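You operate a simulated robot arm through the tools that you are given. There is no shell and no other tool. Be economical: measure what you need, move in short steps, check, and stop when the job is done.

You are at the controls of a simulated two-armed robot. One attempt, no reset.

Task
Hold the red bin on the grey bench top steady with one hand and put the red part in it with the other.

Only the result counts: the job must be done as asked and must still hold three seconds after the hand-in. Knocking over, shifting, dropping, spilling or breaking anything else fails it.

Robot
Two 7-joint arms with two-finger grippers on one trunk, on a base that drives. Base frame: it is fixed to the floor where the robot stands at the start and does not move with it; the origin is under the middle of the robot, x ahead of it, y to its left, z up; the surface under the hand at the start is at about z = 0.84. Lengths are in m, angles in rad, forces in N, time in s.
The left shoulder is at the start at [0.051, 0.176, 1.177], the right one opposite. With the tool pointing down near the work surface each hand reaches from about 0.24 to 0.84 m from the robot's upright axis, wherever it stands, measured 20 degrees to its own side. Places, roughly: red bin [-1.25, -2, 1]; red part (4x4x3 cm) [0.5, -0.2, 0.9]. Payload 2.94 kg a hand.
The TCP of each hand is the grasp point between the finger pads, 0.03 m short of the fingertips. In the tool frame z runs along the fingers and y along their closing line. The gripper opens to 0.138 m. The gripper's body begins 0.109 m behind the TCP.
Orientation is that of the tool frame in the base frame, as a unit quaternion [w, x, y, z]. With the fingers straight down and closing along the base's y, the tool's x points along the base's -x, its y along +y and its z along -z.

Tools
- The arms move only by the tool jog_arm. It takes "left_steps", "right_steps" or both (then of equal length, played together; a hand with none holds still); each is a list of rows, each a list of 7 numbers: the shift along the tool's x, y, z in m, then the turn, a rotation vector about the tool's x, y, z in rad, then the opening, from 0 (shut) to 1 (fully open). In form: [[dx, dy, dz, wx, wy, wz, grip], ...]. A call has 1 to 20 rows; each row shifts and turns the commanded pose from where the row before left it, along the tool's axes as they then stand. Rows are played at 5 a second. More than 0.05 m and 0.15 rad between two rows, or a gripper value outside its range, and nothing of the call is played. Where a pose cannot be reached the arm comes as near as it can. A force on the tool above 40 N (or 10 N above the force at the start of the call, whichever is more), or a blocked arm, ends the call early, and 0.2 s more pass. Each finger halts on what it meets, pressing with about 30 N; the grip force reading is that of the motor and also rises with nothing between the fingers. The clock runs only during rows and for 0.2 s after the last one: add rows that do not move to give the fingers time. It gives the time, the measured TCP pose, the force on the tool (base axes), the opening and the grip force at its end, in the units of the frame above (readings bear some noise), with the torque about the TCP (base axes, N m) and any sound that the robot's microphone picked up.
- Cameras (640 x 400 px; columns grow to the right, rows downward): "scene" is now at [0.1207, -0.0348, 1.6577]; the picture's right is [-0.32, -0.95, -0.00], its down [-0.77, 0.26, -0.59] and it looks along [0.56, -0.19, -0.81] (base axes); focal length 283 px, centre (320, 200). "left" rides on the left gripper at [0.071, -0.019, -0.146] in its tool frame; the picture's right is [0.26, 0.97, 0.00], its down [-0.85, 0.23, -0.48] and it looks along [-0.46, 0.12, 0.88] (tool axes); focal length 280 px, centre (320, 200). "right" rides on the right gripper at [0.071, 0.019, -0.146] in its tool frame; the picture's right is [-0.26, 0.97, 0.00], its down [-0.85, -0.23, -0.48] and it looks along [-0.46, -0.12, 0.88] (tool axes); focal length 280 px, centre (320, 200). There is no depth. A picture from a camera that has moved, and an enlarged one, comes with that camera's place and axes in the base frame and with its lens. The place of the scene camera against the robot may be out by one fixed shift of up to 0.025 m in any direction.
- grab_frame(camera): a new picture of that camera. It takes no simulated time.
- slide_trunk(by): slides the trunk up (or, below 0, down) by that many m; the arms and the scene camera ride with it, the base frame stays. It gives what a move gives, with no picture.
- steer(legs): drives the robot by 1 to 6 legs, each [ahead, turn to the left] in m and rad, along the robot's own axes; the way and the turn of a leg run together, so that a leg with both is an arc; at most 1.5 m and 3.142 rad a leg. The arms and the cameras ride along, it lands a little off, and it stops where it bumps. It gives what a move gives.
- pan_tilt(pan, tilt): turns the head with the scene camera to pan (to the left, within 2.094 rad either way) and tilt (down, from -0.506 to 1.204), counted from straight ahead of the robot. It gives what a move gives.
- zoom(camera, box): a new picture of the part [left, top, right, bottom] of that camera's present view, enlarged. It takes no simulated time.
- job_done(): hands the job in; it is judged then, once.

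Work in short steps. Places have to be worked out from the pictures, the camera data and where the tool is seen: move nearer, look again, correct. Check each grasp and each placing, and mend what went wrong. You have 120 turns and 100 pictures in all, those below and enlarged ones among them. Open the grippers and draw the arms clear of the work before you hand the job in, unless the task says otherwise; then end with one line.

The tools are called after "Request:" by a JSON object that holds its "op" and its "data". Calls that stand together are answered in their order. jog_arm: Moves the arms, as the interface text tells. Its arguments: {"type":"object","properties":{"left_steps":{"type":"array"},"right_steps":{"type":"array"}},"required":[]} The other tools are called the same way: slide_trunk (by) slides the trunk up or down; steer (legs) drives the base; pan_tilt (pan, tilt) turns the head that bears the scene camera; grab_frame (camera) takes a picture; zoom (camera, box) takes an enlarged picture of a part of a camera's view; job_done () hands the job in.

At the start:

```text
t: 0.0
left_tcp_pos: [0.565, -0.0025, 1.0705]
left_orientation: [0.0, 0.001, 1.0, 0.0]
left_wrist_force: [0.1, -0.3, -0.8]
left_ft_torque: [0.0, 0.0, -0.01]
left_grip_width: 0.1382
left_gripper_force: 0.0
right_tcp_pos: [0.4051, -0.3133, 1.148]
right_orientation: [-0.001, 0.001, 1.0, 0.0]
right_wrist_force: [0.1, 0.4, 0.4]
right_ft_torque: [0.02, -0.02, -0.01]
right_grip_width: 0.1382
right_gripper_force: 0.0
trunk travel left (down, up): [-0.35, 0.384]
robot x, y, heading: [-0.0005, 0.005, 0.003]
head pan, tilt: [-0.33, 0.942]
```

scene: 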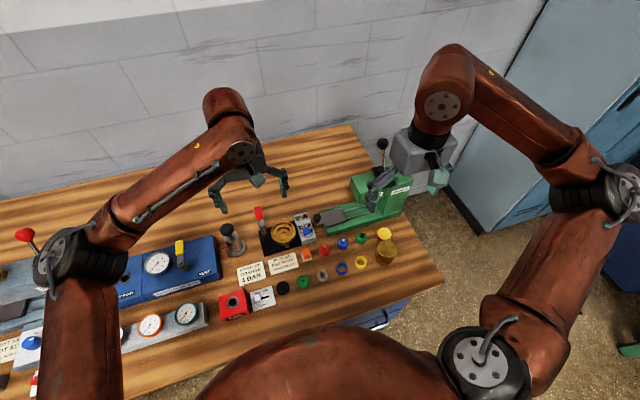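
right: 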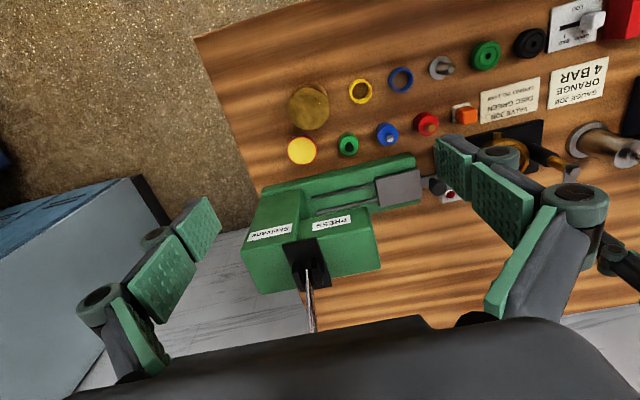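
left: 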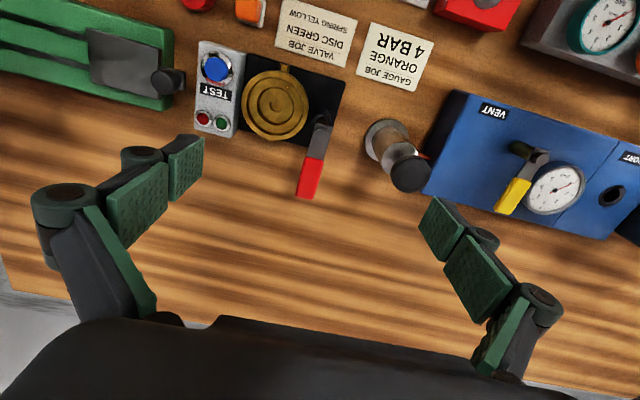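

I'll zoom in to identify the red part among the small objects.

Request:
{"op": "zoom", "data": {"camera": "scene", "box": [210, 190, 410, 320]}}

Request:
{"op": "zoom", "data": {"camera": "right", "box": [280, 40, 520, 190]}}

```text
3.08 times, centred on (310, 255) of scene
camera zoom: at [0.1207, -0.0348, 1.6577], right [-0.32, -0.95, 0.0], down [-0.77, 0.26, -0.59], along [0.56, -0.19, -0.81], focal length 871 px, centre (351, 31)
```

zoom: 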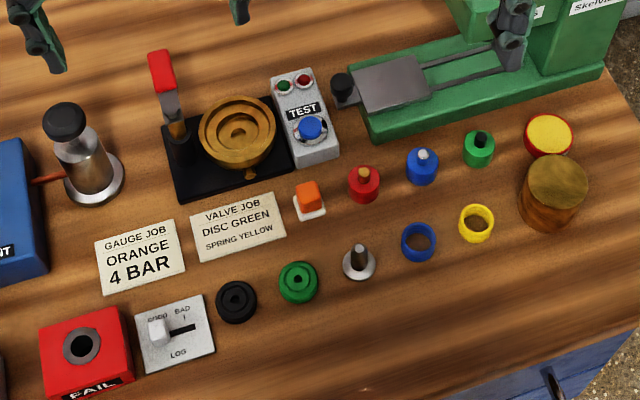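

```text
2.67 times, centred on (400, 115) of right
camera zoom: at [0.336, -0.293, 1.2951], right [0.26, 0.96, 0.0], down [0.85, -0.23, 0.47], along [0.46, -0.12, -0.88], focal length 748 px, centre (107, 427)
```

zoom: 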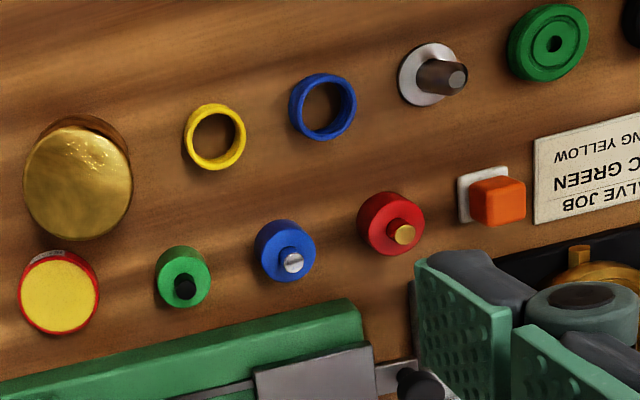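

The red part is the red cylinder with a brass pin, near (0.477, -0.163); the row runs along y with the blue part about 6 cm to its right. I move the left hand away and bring the right hand above, turned diagonally to fit between neighbours.

Request:
{"op": "jog_arm", "data": {"left_steps": [[0, 0.04, -0.02, 0, 0, 0, 1], [0, 0.04, -0.02, 0, 0, 0, 1], [0, 0.04, -0.02, 0, 0, 0, 1], [0, 0.04, 0, 0, 0, 0, 1], [0, 0, 0, 0, 0, 0, 1], [0, 0, 0, 0, 0, 0, 1], [0, 0, 0, 0, 0, 0, 1], [0, 0, 0, 0, 0, 0, 1], [0, 0, 0, 0, 0, 0, 1], [0, 0, 0, 0, 0, 0, 1], [0, 0, 0, 0, 0, 0, 1], [0, 0, 0, 0, 0, 0, 1], [0, 0, 0, 0, 0, 0, 1]], "right_steps": [[0, 0, 0, 0, 0, 0, 1], [0, 0, 0, 0, 0, 0, 1], [-0.018, 0.038, 0, 0, 0, 0, 0.6], [-0.018, 0.038, 0, 0, 0, 0, 0.45], [-0.018, 0.038, 0, 0, 0, 0, 0.45], [-0.018, 0.035, 0, 0, 0, 0, 0.45], [0, 0, 0, 0, 0, -0.14, 0.45], [0, 0, 0, 0, 0, -0.14, 0.45], [0, 0, 0.03, 0, 0, -0.14, 0.45], [0, 0, 0.03, 0, 0, -0.14, 0.45], [0, 0, 0.03, 0, 0, -0.14, 0.45], [0, 0, 0.03, 0, 0, -0.14, 0.45], [0, 0, 0, 0, 0, 0, 0.45]]}}

Request:
{"op": "grab_frame", "data": {"camera": "right"}}

Request:
{"op": "grab_frame", "data": {"camera": "scene"}}

```text
t: 2.8
left_tcp_pos: [0.5646, 0.1583, 1.1315]
left_orientation: [-0.001, 0.001, 1.0, 0.0]
left_wrist_force: [-0.5, 0.8, 0.0]
left_ft_torque: [-0.01, 0.01, -0.01]
left_grip_width: 0.1379
left_gripper_force: 0.1
right_tcp_pos: [0.4789, -0.1633, 1.0286]
right_orientation: [0.0, -0.408, 0.913, 0.0]
right_wrist_force: [-0.8, 0.4, 0.0]
right_ft_torque: [0.0, 0.0, -0.02]
right_grip_width: 0.0622
right_gripper_force: 0.2
trunk travel left (down, up): [-0.35, 0.384]
robot x, y, heading: [-0.0004, 0.0037, -0.003]
head pan, tilt: [-0.33, 0.942]
```

```text
94 pictures are left
camera right: at [0.4178, -0.203, 1.1746], right [-0.54, 0.84, 0.0], down [0.74, 0.48, 0.48], along [0.4, 0.26, -0.88], focal length 280 px, centre (320, 200)
```

right: 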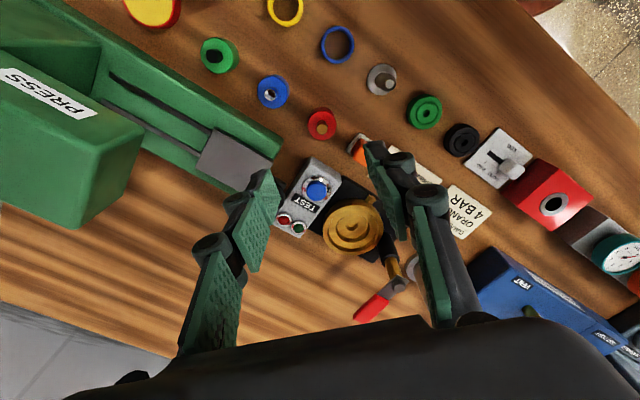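

```text
93 pictures are left
camera scene: at [0.1205, -0.0341, 1.6578], right [-0.32, -0.95, 0.0], down [-0.77, 0.26, -0.59], along [0.56, -0.19, -0.81], focal length 283 px, centre (320, 200)
```

scene: 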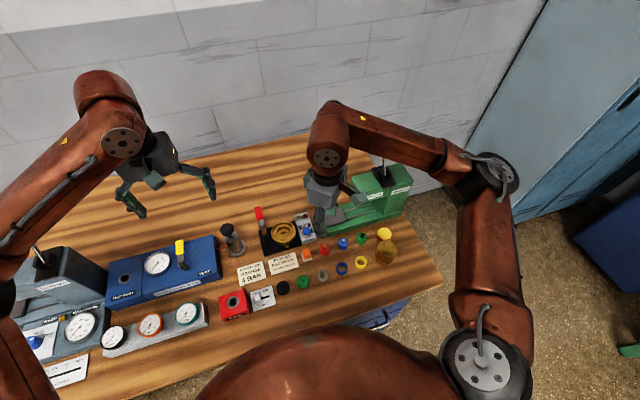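

The refined estimate is (0.4777, -0.161), which matches the TCP to within 2 mm, and the fingers clear the neighbours. I descend, stopping partway to check.

Request:
{"op": "jog_arm", "data": {"right_steps": [[0, 0.001, 0.03, 0, 0, 0, 0.42], [0, 0, 0.03, 0, 0, 0, 0.42], [0, 0, 0.03, 0, 0, 0, 0.42], [0, 0, 0, 0, 0, 0, 0.42], [0, 0, 0, 0, 0, 0, 0.42]]}}

Request:
{"op": "grab_frame", "data": {"camera": "right"}}

Request:
{"op": "zoom", "data": {"camera": "scene", "box": [260, 180, 420, 290]}}

```text
t: 4.0
left_tcp_pos: [0.5657, 0.1572, 1.1313]
left_orientation: [0.001, 0.0, 1.0, 0.0]
left_wrist_force: [0.8, 0.4, 0.8]
left_ft_torque: [0.03, 0.01, 0.02]
left_grip_width: 0.138
left_gripper_force: 0.0
right_tcp_pos: [0.4769, -0.1617, 0.9383]
right_orientation: [0.0, -0.407, 0.913, 0.0]
right_wrist_force: [0.1, 0.1, 0.6]
right_ft_torque: [0.01, 0.02, 0.04]
right_grip_width: 0.0581
right_gripper_force: 0.1
trunk travel left (down, up): [-0.35, 0.384]
robot x, y, heading: [0.003, 0.0012, 0.002]
head pan, tilt: [-0.33, 0.942]
```

```text
92 pictures are left
camera right: at [0.4164, -0.2017, 1.0838], right [-0.54, 0.84, 0.0], down [0.74, 0.48, 0.48], along [0.4, 0.26, -0.88], focal length 280 px, centre (320, 200)
```

right: 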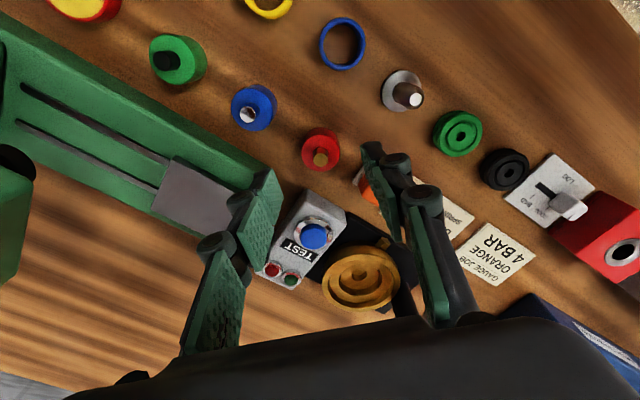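

```text
3.64 times, centred on (340, 235) of scene
camera zoom: at [0.1209, -0.0345, 1.6577], right [-0.32, -0.95, 0.0], down [-0.77, 0.26, -0.59], along [0.56, -0.19, -0.81], focal length 1030 px, centre (247, 73)
```

zoom: 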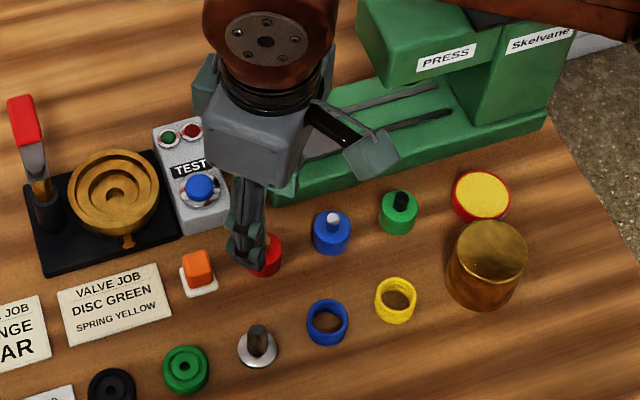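

The part is still centred under the TCP. I go down to z≈0.876 and close.

Request:
{"op": "jog_arm", "data": {"right_steps": [[0, 0, 0.025, 0, 0, 0, 0.42], [0, 0, 0.02, 0, 0, 0, 0.42], [0, 0, 0.017, 0, 0, 0, 0.42], [0, 0, 0, 0, 0, 0, 0.42], [0, 0, 0, 0, 0, 0, 0.2], [0, 0, 0, 0, 0, 0, 0.15], [0, 0, 0, 0, 0, 0, 0.15], [0, 0, 0, 0, 0, 0, 0.15]]}}

Request:
{"op": "zoom", "data": {"camera": "right", "box": [160, 60, 480, 260]}}

```text
t: 5.8
left_tcp_pos: [0.5655, 0.1583, 1.1304]
left_orientation: [0.0, 0.001, 1.0, 0.0]
left_wrist_force: [0.1, 0.0, 0.0]
left_ft_torque: [-0.01, -0.01, 0.0]
left_grip_width: 0.1383
left_gripper_force: 0.1
right_tcp_pos: [0.4766, -0.1623, 0.876]
right_orientation: [-0.001, -0.407, 0.913, 0.0]
right_wrist_force: [0.5, 0.3, -0.5]
right_ft_torque: [0.03, 0.03, -0.02]
right_grip_width: 0.0311
right_gripper_force: 29.6
trunk travel left (down, up): [-0.35, 0.384]
robot x, y, heading: [0.0022, 0.0023, -0.002]
head pan, tilt: [-0.33, 0.942]
```

```text
2.00 times, centred on (320, 160) of right
camera zoom: at [0.4165, -0.2017, 1.0223], right [-0.54, 0.84, 0.0], down [0.74, 0.48, 0.47], along [0.4, 0.26, -0.88], focal length 561 px, centre (320, 280)
```

zoom: 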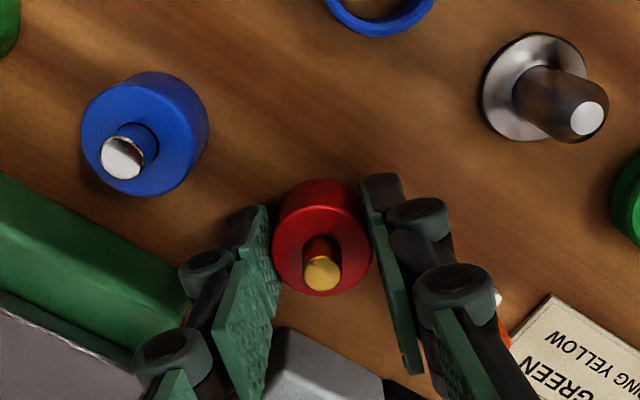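

Width stopped at 31 mm with 29.6 N, so it is held. I lift and check.

Request:
{"op": "jog_arm", "data": {"right_steps": [[0, 0, -0.02, 0, 0, 0, 0.15], [0, 0, -0.03, 0, 0, 0, 0.15], [0, 0, -0.04, 0, 0, 0, 0.15], [0, 0, -0.04, 0, 0, 0, 0.15], [0, 0, -0.04, 0, 0, 0, 0.15], [0, 0, 0, 0, 0, 0, 0.15]]}}

Request:
{"op": "grab_frame", "data": {"camera": "right"}}

Request:
{"op": "pan_tilt", "data": {"pan": -2.094, "tilt": 0.5}}

Request:
{"op": "grab_frame", "data": {"camera": "scene"}}

```text
t: 7.2
left_tcp_pos: [0.5655, 0.1583, 1.1318]
left_orientation: [-0.001, 0.0, 1.0, 0.0]
left_wrist_force: [0.1, 0.5, -0.6]
left_ft_torque: [0.0, 0.01, -0.01]
left_grip_width: 0.1381
left_gripper_force: 0.1
right_tcp_pos: [0.4772, -0.1627, 1.0468]
right_orientation: [-0.001, -0.407, 0.913, 0.001]
right_wrist_force: [0.2, 0.7, -0.3]
right_ft_torque: [0.01, 0.01, -0.04]
right_grip_width: 0.0208
right_gripper_force: 0.0
trunk travel left (down, up): [-0.35, 0.384]
robot x, y, heading: [0.0004, -0.0024, -0.001]
head pan, tilt: [-0.33, 0.942]
```

```text
89 pictures are left
camera right: at [0.4174, -0.2025, 1.1933], right [-0.54, 0.84, 0.0], down [0.74, 0.48, 0.47], along [0.4, 0.26, -0.88], focal length 280 px, centre (320, 200)
```

right: 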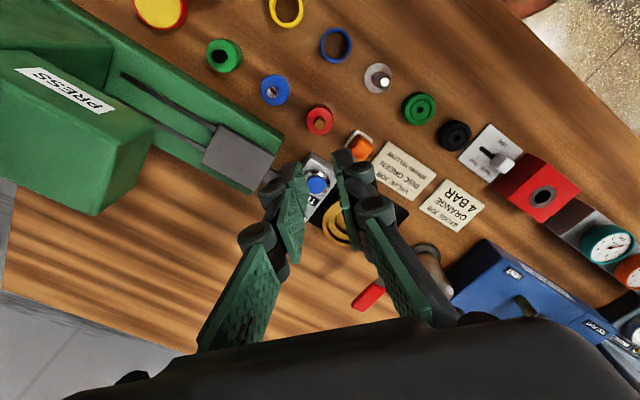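

```text
t: 9.0
left_tcp_pos: [0.566, 0.1573, 1.1303]
left_orientation: [0.0, 0.0, 1.0, 0.0]
left_wrist_force: [0.1, -1.0, 0.3]
left_ft_torque: [-0.01, -0.01, 0.01]
left_grip_width: 0.138
left_gripper_force: 0.1
right_tcp_pos: [0.4784, -0.1628, 1.0475]
right_orientation: [-0.001, -0.408, 0.913, 0.0]
right_wrist_force: [-0.6, 0.6, 0.0]
right_ft_torque: [0.02, 0.02, -0.01]
right_grip_width: 0.0206
right_gripper_force: 0.1
trunk travel left (down, up): [-0.35, 0.384]
robot x, y, heading: [-0.0013, 0.0037, -0.0]
head pan, tilt: [-2.094, 0.499]
```

```text
88 pictures are left
camera scene: at [0.0061, -0.0894, 1.6947], right [-0.87, 0.5, 0.0], down [0.24, 0.41, -0.88], along [-0.44, -0.76, -0.48], focal length 283 px, centre (320, 200)
```

scene: 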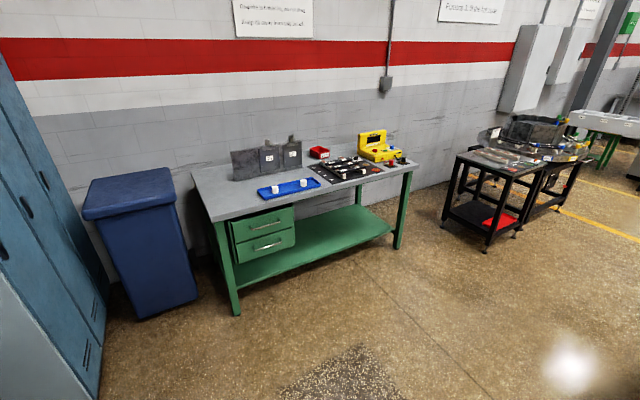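

The fingers closed to empty on lifting, so the part slipped out; it seems still in place at about (0.480, -0.163). I zoom to see its state.

Request:
{"op": "zoom", "data": {"camera": "right", "box": [240, 60, 400, 160]}}

Request:
{"op": "pan_tilt", "data": {"pan": -0.33, "tilt": 0.942}}

Request:
{"op": "zoom", "data": {"camera": "scene", "box": [260, 180, 420, 290]}}

Request:
{"op": "zoom", "data": {"camera": "left", "box": [0, 0, 320, 200]}}

```text
4.00 times, centred on (320, 110) of right
camera zoom: at [0.4172, -0.2021, 1.1931], right [-0.54, 0.84, 0.0], down [0.74, 0.48, 0.48], along [0.4, 0.26, -0.88], focal length 1122 px, centre (320, 560)
```

zoom: 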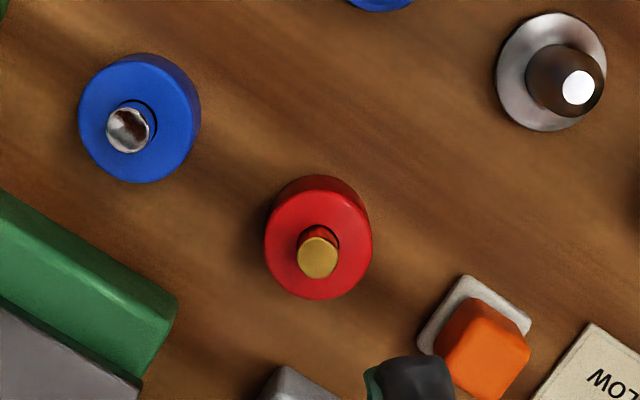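

```text
t: 10.8
left_tcp_pos: [0.5661, 0.1588, 1.1305]
left_orientation: [0.0, 0.0, 1.0, 0.0]
left_wrist_force: [-0.9, 0.4, 0.7]
left_ft_torque: [0.0, 0.03, 0.02]
left_grip_width: 0.1379
left_gripper_force: 0.1
right_tcp_pos: [0.4776, -0.1635, 1.0467]
right_orientation: [0.0, -0.408, 0.913, -0.001]
right_wrist_force: [-0.6, -0.2, 0.7]
right_ft_torque: [0.01, -0.03, 0.04]
right_grip_width: 0.0207
right_gripper_force: 0.0
trunk travel left (down, up): [-0.35, 0.384]
robot x, y, heading: [0.0006, -0.0017, 0.0]
head pan, tilt: [-0.33, 0.942]
```

```text
3.64 times, centred on (340, 235) of scene
camera zoom: at [0.1207, -0.0343, 1.6577], right [-0.32, -0.95, 0.0], down [-0.77, 0.26, -0.59], along [0.56, -0.19, -0.81], focal length 1030 px, centre (247, 73)
```

zoom: 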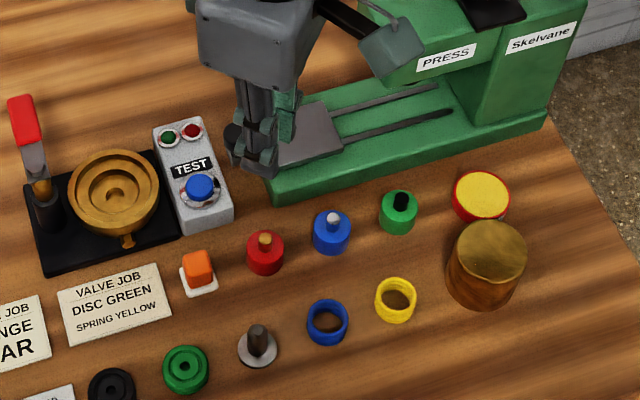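

```text
2.00 times, centred on (160, 100) of left
camera zoom: at [0.4945, 0.138, 1.2762], right [-0.26, 0.97, 0.0], down [0.85, 0.23, 0.48], along [0.46, 0.12, -0.88], focal length 561 px, centre (640, 400)
```

zoom: 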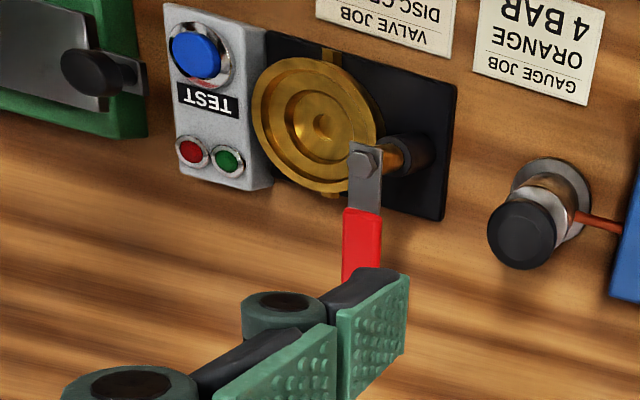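

The part is upright and undisturbed, about 32 mm in diameter, so the grip was probably too shallow. I'll descend again a few mm deeper, then close fully and wait longer.

Request:
{"op": "jog_arm", "data": {"right_steps": [[0, 0, 0, 0, 0, 0, 0.42], [0, 0, 0.02, 0, 0, 0, 0.42], [0, 0, 0.03, 0, 0, 0, 0.42], [0, 0, 0.03, 0, 0, 0, 0.42], [0, 0, 0.03, 0, 0, 0, 0.42], [0, 0, 0.03, 0, 0, 0, 0.42], [0, 0, 0.025, 0, 0, 0, 0.42], [0, 0, 0.005, 0, 0, 0, 0.42], [0, 0, 0.002, 0, 0, 0, 0.42], [0, 0, 0.002, 0, 0, 0, 0.42], [0, 0, 0, 0, 0, 0, 0.42]]}}

Request:
{"op": "zoom", "data": {"camera": "right", "box": [200, 80, 440, 230]}}

```text
t: 13.2
left_tcp_pos: [0.5667, 0.1581, 1.1318]
left_orientation: [0.0, 0.0, 1.0, 0.001]
left_wrist_force: [0.1, -0.1, -1.4]
left_ft_torque: [0.02, -0.02, -0.02]
left_grip_width: 0.1382
left_gripper_force: 0.2
right_tcp_pos: [0.4777, -0.1632, 0.8735]
right_orientation: [-0.001, -0.407, 0.913, 0.0]
right_wrist_force: [-0.4, 0.5, -1.5]
right_ft_torque: [0.05, 0.0, -0.02]
right_grip_width: 0.058
right_gripper_force: 0.0
trunk travel left (down, up): [-0.35, 0.384]
robot x, y, heading: [0.0025, 0.0046, -0.002]
head pan, tilt: [-0.33, 0.942]
```

```text
2.67 times, centred on (320, 155) of right
camera zoom: at [0.4166, -0.2026, 1.0188], right [-0.54, 0.84, 0.0], down [0.74, 0.48, 0.48], along [0.4, 0.26, -0.88], focal length 748 px, centre (320, 320)
```

zoom: 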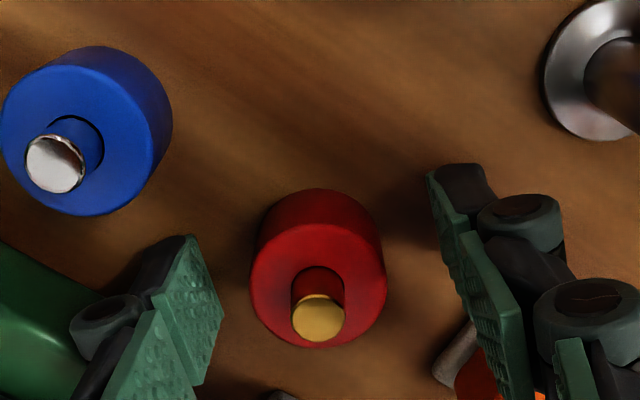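

No table contact yet at 0.8735. I keep going down in small steps until contact is felt.

Request:
{"op": "jog_arm", "data": {"right_steps": [[0, 0, 0.002, 0, 0, 0, 0.42], [0, 0, 0.001, 0, 0, 0, 0.42], [0, 0, 0.001, 0, 0, 0, 0.42], [0, 0, 0, 0, 0, 0, 0.42]]}}

```text
t: 14.2
left_tcp_pos: [0.5658, 0.1587, 1.1304]
left_orientation: [-0.001, -0.001, 1.0, 0.0]
left_wrist_force: [0.2, -0.9, -0.2]
left_ft_torque: [-0.03, -0.01, 0.0]
left_grip_width: 0.1382
left_gripper_force: 0.0
right_tcp_pos: [0.477, -0.1634, 0.8692]
right_orientation: [0.0, -0.407, 0.913, 0.0]
right_wrist_force: [-1.0, 0.5, 2.3]
right_ft_torque: [-0.05, -0.04, -0.01]
right_grip_width: 0.0583
right_gripper_force: 0.1
trunk travel left (down, up): [-0.35, 0.384]
robot x, y, heading: [0.0004, -0.0007, 0.002]
head pan, tilt: [-0.33, 0.942]
```

A light contact (2.3 N) shows the tips just at the bench. Now I close fully with waiting time.

Request:
{"op": "jog_arm", "data": {"right_steps": [[0, 0, -0.001, 0, 0, 0, 0.3], [0, 0, 0, 0, 0, 0, 0.0], [0, 0, 0, 0, 0, 0, 0.0], [0, 0, 0, 0, 0, 0, 0.0], [0, 0, 0, 0, 0, 0, 0.0], [0, 0, 0, 0, 0, 0, 0.0], [0, 0, 0, 0, 0, 0, 0.0]]}}

Request:
{"op": "jog_arm", "data": {"right_steps": [[0, 0, -0.005, 0, 0, 0, 0.0], [0, 0, -0.01, 0, 0, 0, 0.0], [0, 0, -0.01, 0, 0, 0, 0.0], [0, 0, -0.01, 0, 0, 0, 0.0], [0, 0, 0, 0, 0, 0, 0.0]]}}

Request:
{"op": "zoom", "data": {"camera": "right", "box": [200, 80, 440, 230]}}

```text
t: 15.8
left_tcp_pos: [0.5654, 0.1577, 1.1306]
left_orientation: [0.0, 0.0, 1.0, 0.0]
left_wrist_force: [0.3, 0.2, -0.3]
left_ft_torque: [0.03, -0.03, 0.0]
left_grip_width: 0.1378
left_gripper_force: 0.1
right_tcp_pos: [0.4761, -0.1619, 0.8706]
right_orientation: [-0.001, -0.408, 0.913, 0.001]
right_wrist_force: [-0.9, -0.8, 0.5]
right_ft_torque: [0.0, 0.0, 0.01]
right_grip_width: 0.0307
right_gripper_force: 29.2
trunk travel left (down, up): [-0.35, 0.384]
robot x, y, heading: [0.0024, -0.0013, -0.002]
head pan, tilt: [-0.33, 0.942]
```

```text
t: 17.0
left_tcp_pos: [0.5648, 0.1572, 1.1309]
left_orientation: [0.0, 0.0, 1.0, 0.0]
left_wrist_force: [0.0, -0.9, 0.9]
left_ft_torque: [0.0, -0.02, 0.0]
left_grip_width: 0.1381
left_gripper_force: 0.1
right_tcp_pos: [0.4768, -0.1634, 0.9049]
right_orientation: [0.0, -0.408, 0.913, 0.001]
right_wrist_force: [-0.8, -0.2, -1.9]
right_ft_torque: [-0.01, -0.04, -0.03]
right_grip_width: 0.0309
right_gripper_force: 30.1
trunk travel left (down, up): [-0.35, 0.384]
robot x, y, heading: [-0.0007, 0.0027, 0.002]
head pan, tilt: [-0.33, 0.942]
```

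```text
2.67 times, centred on (320, 155) of right
camera zoom: at [0.4162, -0.2024, 1.0511], right [-0.54, 0.84, 0.0], down [0.74, 0.48, 0.47], along [0.4, 0.26, -0.88], focal length 748 px, centre (320, 320)
```

zoom: 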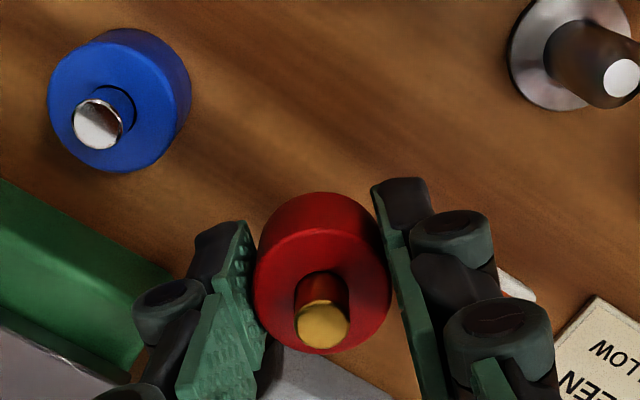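

It is held this time (30 N at 31 mm, lifted 3.5 cm). I lift higher gently.

Request:
{"op": "jog_arm", "data": {"right_steps": [[0, 0, -0.015, 0, 0, 0, 0.0], [0, 0, -0.02, 0, 0, 0, 0.0], [0, 0, -0.02, 0, 0, 0, 0.0], [0, 0, -0.02, 0, 0, 0, 0.0], [0, 0, -0.02, 0, 0, 0, 0.0], [0, 0, -0.02, 0, 0, 0, 0.0], [0, 0, -0.02, 0, 0, 0, 0.0], [0, 0, -0.02, 0, 0, 0, 0.0], [0, 0, -0.02, 0, 0, 0, 0.0], [0, 0, -0.02, 0, 0, 0, 0.0], [0, 0, 0, 0, 0, 0, 0.0]]}}

Request:
{"op": "grab_frame", "data": {"camera": "right"}}

Request:
{"op": "grab_frame", "data": {"camera": "scene"}}

```text
t: 19.4
left_tcp_pos: [0.5657, 0.158, 1.1311]
left_orientation: [0.0, -0.001, 1.0, 0.0]
left_wrist_force: [0.6, 0.9, 0.0]
left_ft_torque: [0.01, -0.01, -0.01]
left_grip_width: 0.1379
left_gripper_force: 0.1
right_tcp_pos: [0.4769, -0.1619, 1.0998]
right_orientation: [0.0, -0.407, 0.913, 0.002]
right_wrist_force: [0.4, 0.6, -2.0]
right_ft_torque: [-0.02, 0.0, -0.03]
right_grip_width: 0.0311
right_gripper_force: 30.1
trunk travel left (down, up): [-0.35, 0.384]
robot x, y, heading: [-0.0002, 0.0, -0.002]
head pan, tilt: [-0.33, 0.942]
```

```text
82 pictures are left
camera right: at [0.4168, -0.2018, 1.2461], right [-0.54, 0.84, 0.0], down [0.74, 0.48, 0.47], along [0.4, 0.26, -0.88], focal length 280 px, centre (320, 200)
```

right: 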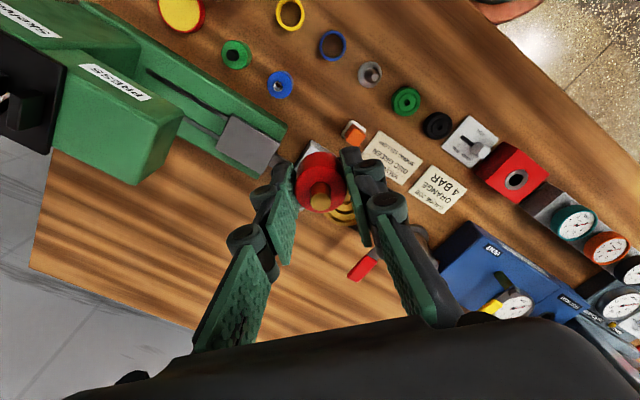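

```text
81 pictures are left
camera scene: at [0.121, -0.0345, 1.6577], right [-0.32, -0.95, 0.0], down [-0.77, 0.26, -0.59], along [0.56, -0.19, -0.81], focal length 283 px, centre (320, 200)
```

scene: 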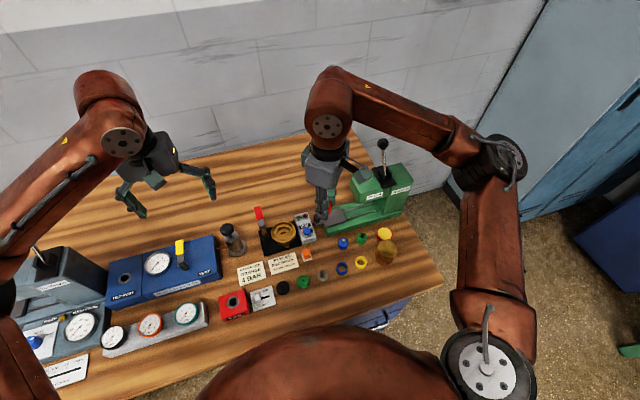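

The part is firmly held. Before driving I look behind on both sides to plan the route.

Request:
{"op": "pan_tilt", "data": {"pan": 2.094, "tilt": 0.6}}

Request:
{"op": "grab_frame", "data": {"camera": "scene"}}

Request:
{"op": "pan_tilt", "data": {"pan": -2.094, "tilt": 0.9}}

Request:
{"op": "grab_frame", "data": {"camera": "scene"}}

Request:
{"op": "pan_tilt", "data": {"pan": -2.094, "tilt": 0.4}}

Request:
{"op": "zoom", "data": {"camera": "scene", "box": [180, 140, 440, 300]}}

```text
t: 21.6
left_tcp_pos: [0.5646, 0.159, 1.13]
left_orientation: [0.0, 0.0, 1.0, 0.0]
left_wrist_force: [-0.2, 0.1, -0.1]
left_ft_torque: [0.02, 0.0, 0.04]
left_grip_width: 0.1377
left_gripper_force: 0.0
right_tcp_pos: [0.4781, -0.1619, 1.1005]
right_orientation: [0.0, -0.407, 0.913, 0.0]
right_wrist_force: [0.6, -0.1, -0.9]
right_ft_torque: [0.0, -0.01, -0.01]
right_grip_width: 0.0312
right_gripper_force: 30.0
trunk travel left (down, up): [-0.35, 0.384]
robot x, y, heading: [-0.0014, 0.0028, -0.002]
head pan, tilt: [2.094, 0.6]
```

```text
80 pictures are left
camera scene: at [0.0075, 0.066, 1.6856], right [0.87, 0.5, 0.0], down [0.28, -0.49, -0.83], along [-0.41, 0.71, -0.56], focal length 283 px, centre (320, 200)
```

scene: 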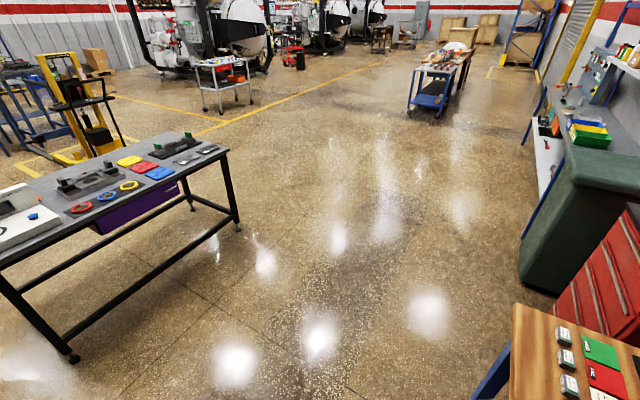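

```text
t: 25.0
left_tcp_pos: [0.5646, 0.1576, 1.132]
left_orientation: [0.0, 0.0, 1.0, 0.0]
left_wrist_force: [-0.1, 0.5, 0.3]
left_ft_torque: [0.04, 0.0, -0.04]
left_grip_width: 0.1383
left_gripper_force: 0.1
right_tcp_pos: [0.4767, -0.1618, 1.0999]
right_orientation: [0.0, -0.408, 0.913, 0.001]
right_wrist_force: [0.2, -0.3, -2.2]
right_ft_torque: [0.03, -0.01, 0.01]
right_grip_width: 0.0313
right_gripper_force: 29.7
trunk travel left (down, up): [-0.35, 0.384]
robot x, y, heading: [-0.0001, 0.0003, 0.004]
head pan, tilt: [-2.094, 0.901]
```

```text
79 pictures are left
camera scene: at [0.0139, -0.076, 1.6609], right [-0.87, 0.5, 0.0], down [0.39, 0.68, -0.62], along [-0.31, -0.54, -0.78], focal length 283 px, centre (320, 200)
```

scene: 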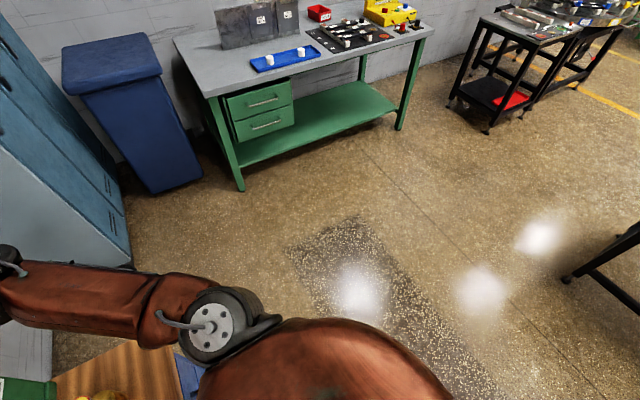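

```text
t: 25.9
left_tcp_pos: [0.5651, 0.1578, 1.1309]
left_orientation: [0.0, 0.0, 1.0, 0.0]
left_wrist_force: [0.5, 0.6, -1.0]
left_ft_torque: [-0.03, 0.01, 0.01]
left_grip_width: 0.1381
left_gripper_force: 0.2
right_tcp_pos: [0.4773, -0.1618, 1.1006]
right_orientation: [0.0, -0.407, 0.913, 0.001]
right_wrist_force: [-0.3, -0.1, -1.6]
right_ft_torque: [-0.02, 0.01, 0.04]
right_grip_width: 0.031
right_gripper_force: 29.8
trunk travel left (down, up): [-0.35, 0.384]
robot x, y, heading: [-0.0018, 0.0019, -0.0]
head pan, tilt: [-2.094, 0.4]
```

```text
2.46 times, centred on (310, 220) of scene
camera zoom: at [0.0053, -0.0909, 1.7038], right [-0.87, 0.5, 0.0], down [0.19, 0.34, -0.92], along [-0.46, -0.8, -0.39], focal length 697 px, centre (345, 151)
```

zoom: 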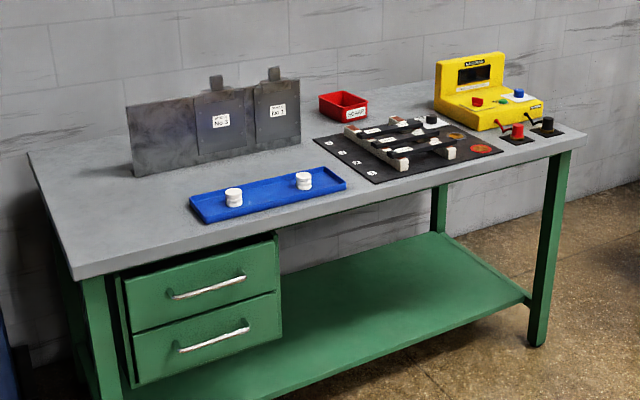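

The grey bench front edge lies near y≈-1.6 with the top at z≈0.82 and the bin near (-1.2, -2.1). The path behind me is clear to x≈-1.5, so I raise the trunk a bit, back away and turn toward the grey bench.

Request:
{"op": "slide_trunk", "data": {"by": 0.15}}

Request:
{"op": "steer", "data": {"legs": [[-0.7, 0]]}}

Request:
{"op": "steer", "data": {"legs": [[0, -1.0], [0, -1.05]]}}

Request:
{"op": "pan_tilt", "data": {"pan": 0, "tilt": 0.6}}

Request:
{"op": "grab_frame", "data": {"camera": "scene"}}

Request:
{"op": "grab_frame", "data": {"camera": "right"}}

```text
t: 27.6
left_tcp_pos: [0.5641, 0.1595, 1.2802]
left_orientation: [-0.001, 0.001, 1.0, 0.0]
left_wrist_force: [0.9, -0.3, -0.3]
left_ft_torque: [-0.02, 0.02, 0.0]
left_grip_width: 0.1378
left_gripper_force: 0.0
right_tcp_pos: [0.4786, -0.1636, 1.2499]
right_orientation: [-0.001, -0.407, 0.914, 0.0]
right_wrist_force: [0.6, -0.8, -0.8]
right_ft_torque: [0.02, 0.0, 0.01]
right_grip_width: 0.0309
right_gripper_force: 29.7
trunk travel left (down, up): [-0.5, 0.234]
robot x, y, heading: [0.0001, 0.0015, -0.0]
head pan, tilt: [-2.094, 0.4]
```

```text
t: 31.5
left_tcp_pos: [-0.1367, 0.1577, 1.2805]
left_orientation: [0.001, 0.002, 1.0, 0.0]
left_wrist_force: [0.1, 0.0, -0.6]
left_ft_torque: [-0.03, -0.01, -0.01]
left_grip_width: 0.1378
left_gripper_force: 0.0
right_tcp_pos: [-0.2263, -0.163, 1.25]
right_orientation: [0.001, -0.406, 0.914, 0.0]
right_wrist_force: [0.7, -0.6, -1.7]
right_ft_torque: [0.06, 0.0, -0.03]
right_grip_width: 0.0311
right_gripper_force: 29.6
trunk travel left (down, up): [-0.5, 0.234]
robot x, y, heading: [-0.7028, -0.0, -0.002]
head pan, tilt: [-2.094, 0.4]
```

```text
t: 37.1
left_tcp_pos: [-0.8259, -0.5693, 1.2804]
left_orientation: [0.001, 0.856, 0.518, 0.0]
left_wrist_force: [0.2, 0.4, 0.3]
left_ft_torque: [-0.01, 0.01, 0.02]
left_grip_width: 0.1379
left_gripper_force: 0.0
right_tcp_pos: [-1.0689, -0.344, 1.2506]
right_orientation: [0.001, 0.571, 0.821, 0.0]
right_wrist_force: [0.2, 0.4, -1.1]
right_ft_torque: [-0.01, 0.05, -0.03]
right_grip_width: 0.0307
right_gripper_force: 30.4
trunk travel left (down, up): [-0.5, 0.234]
robot x, y, heading: [-0.7059, 0.0013, -2.054]
head pan, tilt: [-2.094, 0.4]
```

```text
t: 39.1
left_tcp_pos: [-0.8258, -0.5705, 1.2799]
left_orientation: [0.0, 0.856, 0.517, -0.001]
left_wrist_force: [0.8, 0.3, -0.1]
left_ft_torque: [0.01, -0.01, 0.0]
left_grip_width: 0.1379
left_gripper_force: 0.1
right_tcp_pos: [-1.0685, -0.3445, 1.2503]
right_orientation: [0.0, 0.571, 0.821, 0.001]
right_wrist_force: [-0.4, -0.2, -1.5]
right_ft_torque: [0.01, 0.01, 0.03]
right_grip_width: 0.0311
right_gripper_force: 30.1
trunk travel left (down, up): [-0.5, 0.234]
robot x, y, heading: [-0.7018, 0.0069, -2.056]
head pan, tilt: [0.0, 0.6]
```

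```text
77 pictures are left
camera scene: at [-0.7376, -0.0841, 1.8358], right [-0.89, 0.47, 0.0], down [0.26, 0.5, -0.82], along [-0.38, -0.73, -0.57], focal length 283 px, centre (320, 200)
```

scene: 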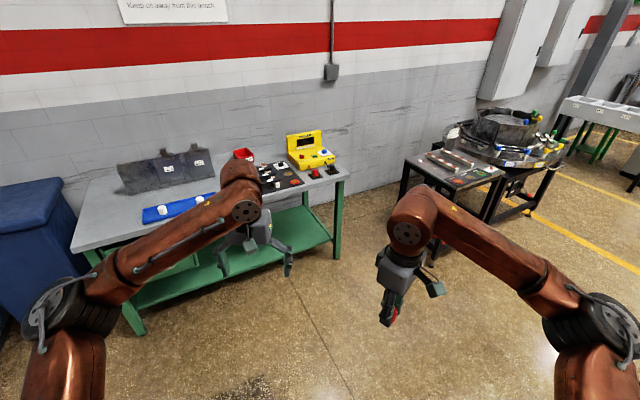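

```text
76 pictures are left
camera right: at [-1.0747, -0.2707, 1.3961], right [1.0, 0.09, 0.0], down [0.08, -0.88, 0.48], along [0.04, -0.47, -0.88], focal length 280 px, centre (320, 200)
```

right: 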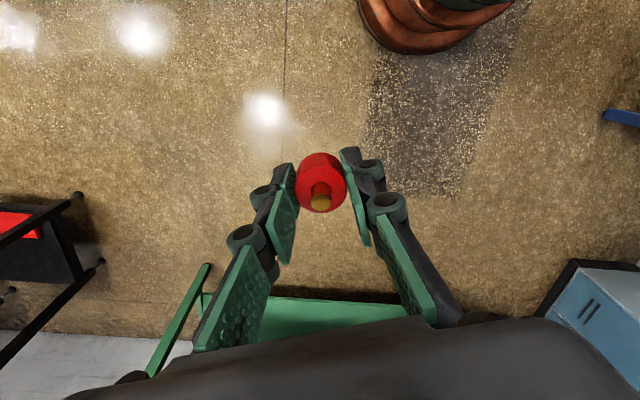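

I now head toward (-1.15, -0.95) and turn to face the bench squarely.

Request:
{"op": "steer", "data": {"legs": [[0, 0.043], [1.05, 0], [0, 0.442]]}}

Request:
{"op": "pan_tilt", "data": {"pan": 0, "tilt": 0.8}}

Request:
{"op": "grab_frame", "data": {"camera": "scene"}}

Request:
{"op": "grab_frame", "data": {"camera": "left"}}

```text
t: 46.2
left_tcp_pos: [-0.9961, -1.5091, 1.2806]
left_orientation: [0.0, 0.709, 0.705, 0.0]
left_wrist_force: [0.3, -0.5, 0.4]
left_ft_torque: [0.01, 0.01, -0.03]
left_grip_width: 0.1381
left_gripper_force: 0.1
right_tcp_pos: [-1.3155, -1.4193, 1.25]
right_orientation: [0.0, 0.361, 0.933, 0.0]
right_wrist_force: [-0.3, 0.1, -0.4]
right_ft_torque: [0.0, 0.02, -0.02]
right_grip_width: 0.0309
right_gripper_force: 29.9
trunk travel left (down, up): [-0.5, 0.234]
robot x, y, heading: [-1.1476, -0.9431, -1.575]
head pan, tilt: [0.0, 0.6]
```

```text
t: 46.9
left_tcp_pos: [-0.9972, -1.5082, 1.2798]
left_orientation: [0.0, 0.71, 0.705, -0.001]
left_wrist_force: [0.9, 0.3, -1.4]
left_ft_torque: [0.03, 0.02, -0.01]
left_grip_width: 0.1381
left_gripper_force: 0.1
right_tcp_pos: [-1.3166, -1.4201, 1.2487]
right_orientation: [0.001, 0.361, 0.933, 0.0]
right_wrist_force: [0.1, 0.5, -1.2]
right_ft_torque: [0.01, 0.0, 0.01]
right_grip_width: 0.031
right_gripper_force: 29.6
trunk travel left (down, up): [-0.5, 0.234]
robot x, y, heading: [-1.1501, -0.9398, -1.577]
head pan, tilt: [0.0, 0.799]
```

```text
75 pictures are left
camera scene: at [-1.1464, -1.0314, 1.819], right [-1.0, 0.01, 0.0], down [0.0, 0.72, -0.7], along [0.0, -0.7, -0.72], focal length 283 px, centre (320, 200)
```

scene: 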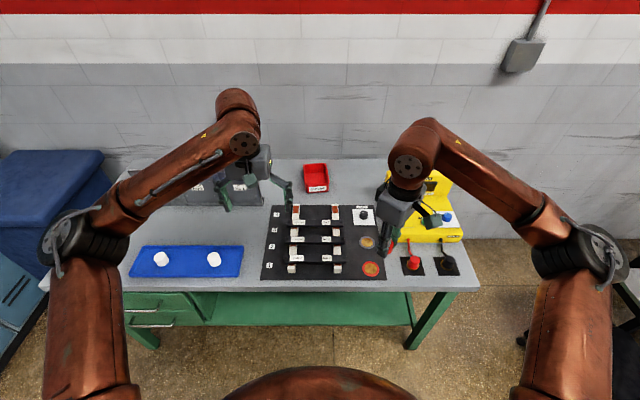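

```text
74 pictures are left
camera left: at [-1.0151, -1.4391, 1.4256], right [0.97, 0.26, 0.0], down [0.23, -0.85, 0.48], along [0.12, -0.46, -0.88], focal length 280 px, centre (320, 200)
```

left: 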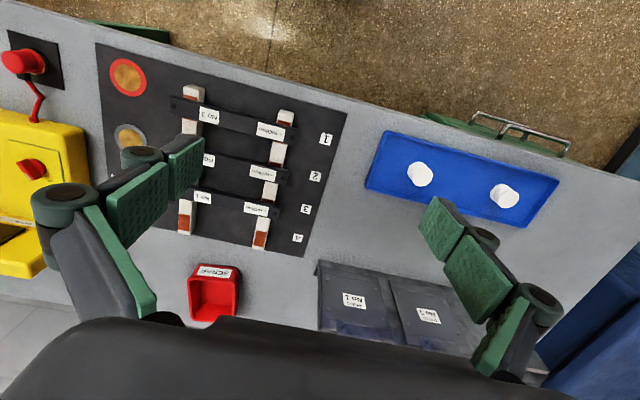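

I am square to the bench; the bin is near (-1.14, -2.095). I zoom on it from both cameras to get its dimensions.

Request:
{"op": "zoom", "data": {"camera": "left", "box": [140, 240, 300, 340]}}

Request:
{"op": "zoom", "data": {"camera": "scene", "box": [260, 140, 380, 215]}}

Request:
{"op": "pan_tilt", "data": {"pan": 0, "tilt": 1.204}}

Request:
{"op": "grab_frame", "data": {"camera": "scene"}}

```text
4.00 times, centred on (220, 290) of left
camera zoom: at [-1.0151, -1.4391, 1.4256], right [0.97, 0.26, 0.0], down [0.23, -0.85, 0.48], along [0.12, -0.46, -0.88], focal length 1122 px, centre (720, -160)
```

zoom: 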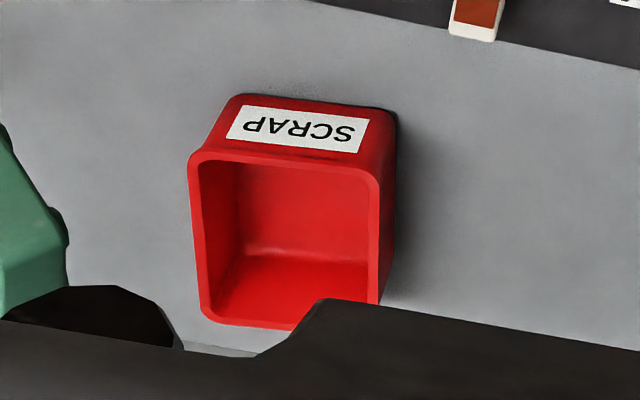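

```text
5.33 times, centred on (320, 178) of scene
camera zoom: at [-1.1464, -1.0314, 1.819], right [-1.0, 0.01, 0.0], down [0.0, 0.72, -0.7], along [0.0, -0.7, -0.72], focal length 1510 px, centre (320, 320)
```

zoom: 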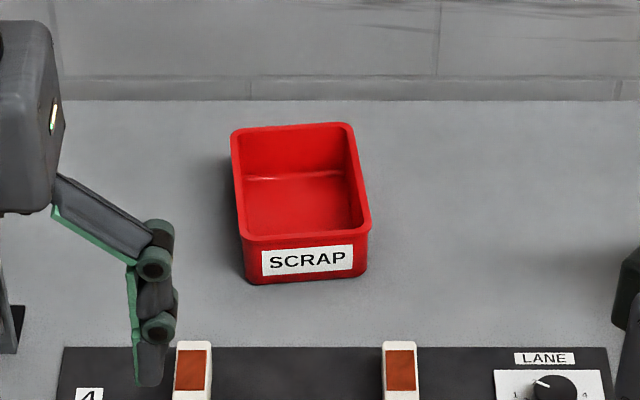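

```text
t: 47.8
left_tcp_pos: [-0.9974, -1.5088, 1.28]
left_orientation: [0.0, 0.71, 0.705, 0.0]
left_wrist_force: [0.2, -0.1, -1.0]
left_ft_torque: [0.02, 0.01, 0.03]
left_grip_width: 0.1383
left_gripper_force: 0.0
right_tcp_pos: [-1.3164, -1.4185, 1.2507]
right_orientation: [0.0, 0.36, 0.933, 0.001]
right_wrist_force: [0.2, -0.5, -2.0]
right_ft_torque: [0.02, 0.01, 0.02]
right_grip_width: 0.031
right_gripper_force: 29.9
trunk travel left (down, up): [-0.5, 0.234]
robot x, y, heading: [-1.1518, -0.9437, -1.571]
head pan, tilt: [0.0, 1.201]
```

```text
71 pictures are left
camera scene: at [-1.1462, -1.0067, 1.7912], right [-1.0, 0.01, 0.0], down [0.01, 0.93, -0.36], along [0.0, -0.36, -0.93], focal length 283 px, centre (320, 200)
```

scene: 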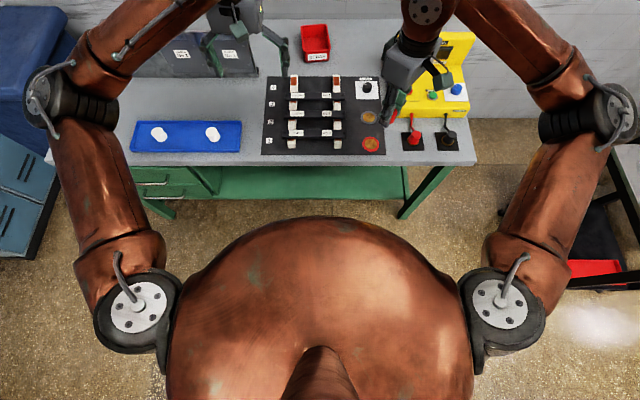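

The bench top is z≈0.83; the bin is ~12 cm wide (x) by 16 cm deep, rim z≈0.88, front rim y≈-2.035. I drive ahead 0.3 m with the hands high.

Request:
{"op": "steer", "data": {"legs": [[0.3, 0]]}}

Request:
{"op": "grab_frame", "data": {"camera": "scene"}}

Request:
{"op": "grab_frame", "data": {"camera": "right"}}

Request:
{"op": "grab_frame", "data": {"camera": "left"}}

```text
t: 49.8
left_tcp_pos: [-0.9978, -1.7987, 1.2842]
left_orientation: [0.001, 0.709, 0.705, -0.003]
left_wrist_force: [-0.1, 0.8, 0.2]
left_ft_torque: [-0.11, -0.01, -0.02]
left_grip_width: 0.1382
left_gripper_force: 0.0
right_tcp_pos: [-1.3156, -1.7085, 1.2533]
right_orientation: [0.001, 0.36, 0.933, -0.003]
right_wrist_force: [-0.7, 1.0, 0.4]
right_ft_torque: [-0.12, -0.01, 0.0]
right_grip_width: 0.031
right_gripper_force: 29.7
trunk travel left (down, up): [-0.5, 0.234]
robot x, y, heading: [-1.1515, -1.2395, -1.578]
head pan, tilt: [0.0, 1.201]
```

```text
70 pictures are left
camera scene: at [-1.1477, -1.2947, 1.7916], right [-1.0, 0.01, 0.0], down [0.0, 0.93, -0.37], along [0.0, -0.37, -0.93], focal length 283 px, centre (320, 200)
```

scene: 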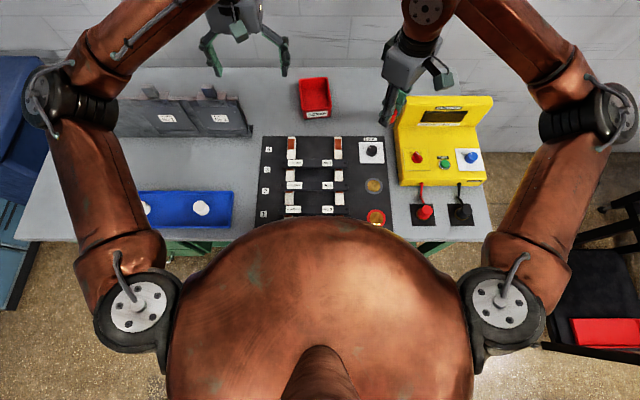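

```text
69 pictures are left
camera right: at [-1.3565, -1.6456, 1.3989], right [0.84, 0.54, 0.0], down [0.47, -0.74, 0.48], along [0.26, -0.41, -0.88], focal length 280 px, centre (320, 200)
```

right: 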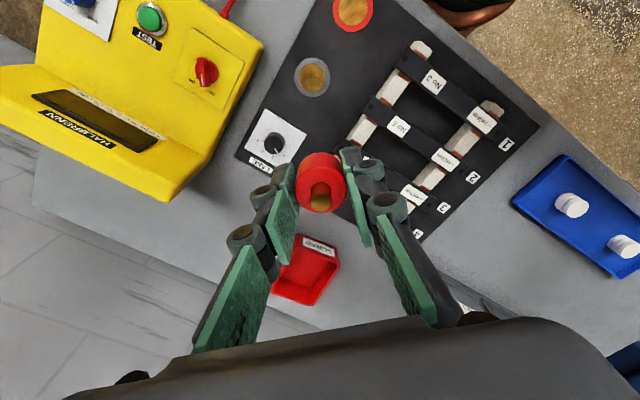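

```text
68 pictures are left
camera left: at [-1.0163, -1.7273, 1.429], right [0.97, 0.26, 0.0], down [0.22, -0.85, 0.48], along [0.12, -0.47, -0.88], focal length 280 px, centre (320, 200)
```

left: 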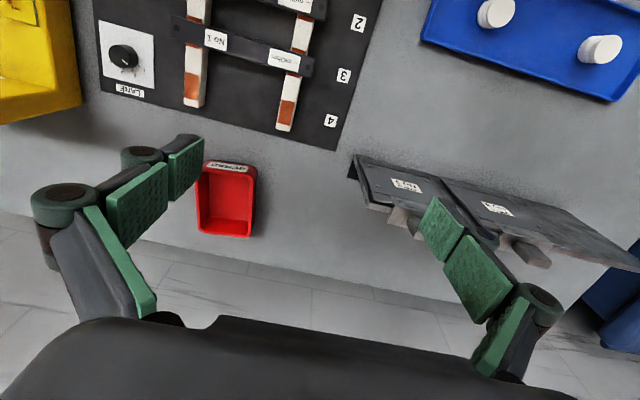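

The base travelled 0.296 m but the hands rose 4 mm, so I may be touching the bench. I take a fresh reading and a bin close-up.

Request:
{"op": "jog_arm", "data": {"left_steps": [[0, 0, 0, 0, 0, 0, 1], [0, 0, 0, 0, 0, 0, 1]]}}

Request:
{"op": "zoom", "data": {"camera": "left", "box": [160, 140, 320, 240]}}

Request:
{"op": "zoom", "data": {"camera": "right", "box": [360, 0, 640, 175]}}

```text
t: 50.4
left_tcp_pos: [-0.9982, -1.801, 1.2818]
left_orientation: [0.001, 0.709, 0.705, -0.001]
left_wrist_force: [-0.6, 0.1, -0.1]
left_ft_torque: [-0.01, 0.0, -0.03]
left_grip_width: 0.1382
left_gripper_force: 0.1
right_tcp_pos: [-1.3181, -1.7133, 1.2522]
right_orientation: [0.0, 0.36, 0.933, -0.001]
right_wrist_force: [0.0, -0.3, -1.5]
right_ft_torque: [-0.01, 0.03, -0.01]
right_grip_width: 0.0308
right_gripper_force: 30.4
trunk travel left (down, up): [-0.5, 0.234]
robot x, y, heading: [-1.1518, -1.2371, -1.575]
head pan, tilt: [0.0, 1.201]
```

```text
4.00 times, centred on (240, 190) of left
camera zoom: at [-1.0165, -1.7325, 1.427], right [0.97, 0.26, 0.0], down [0.22, -0.85, 0.48], along [0.12, -0.46, -0.88], focal length 1122 px, centre (640, 240)
```

zoom: 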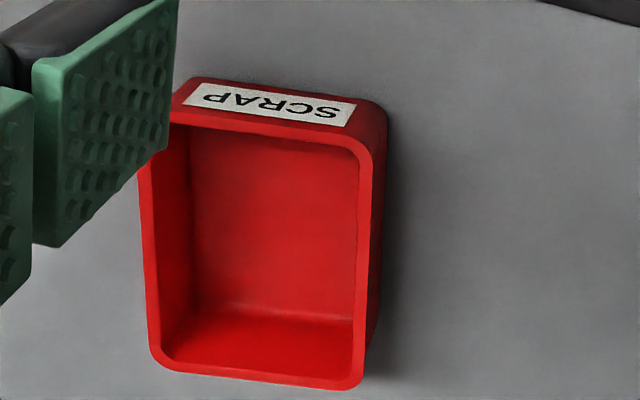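

```text
2.29 times, centred on (500, 88) of right
camera zoom: at [-1.3566, -1.6507, 1.3972], right [0.84, 0.54, 0.0], down [0.47, -0.74, 0.48], along [0.26, -0.4, -0.88], focal length 641 px, centre (-91, 457)
```

zoom: 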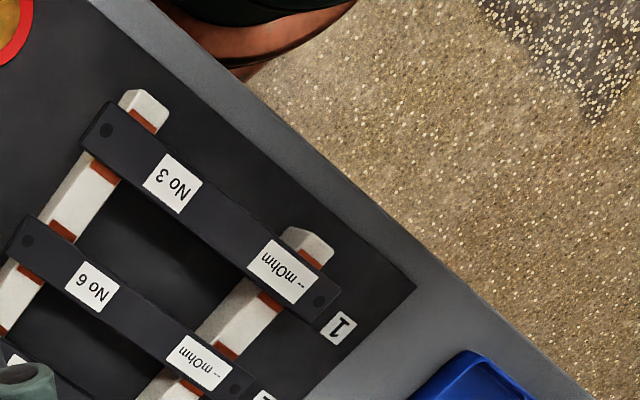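

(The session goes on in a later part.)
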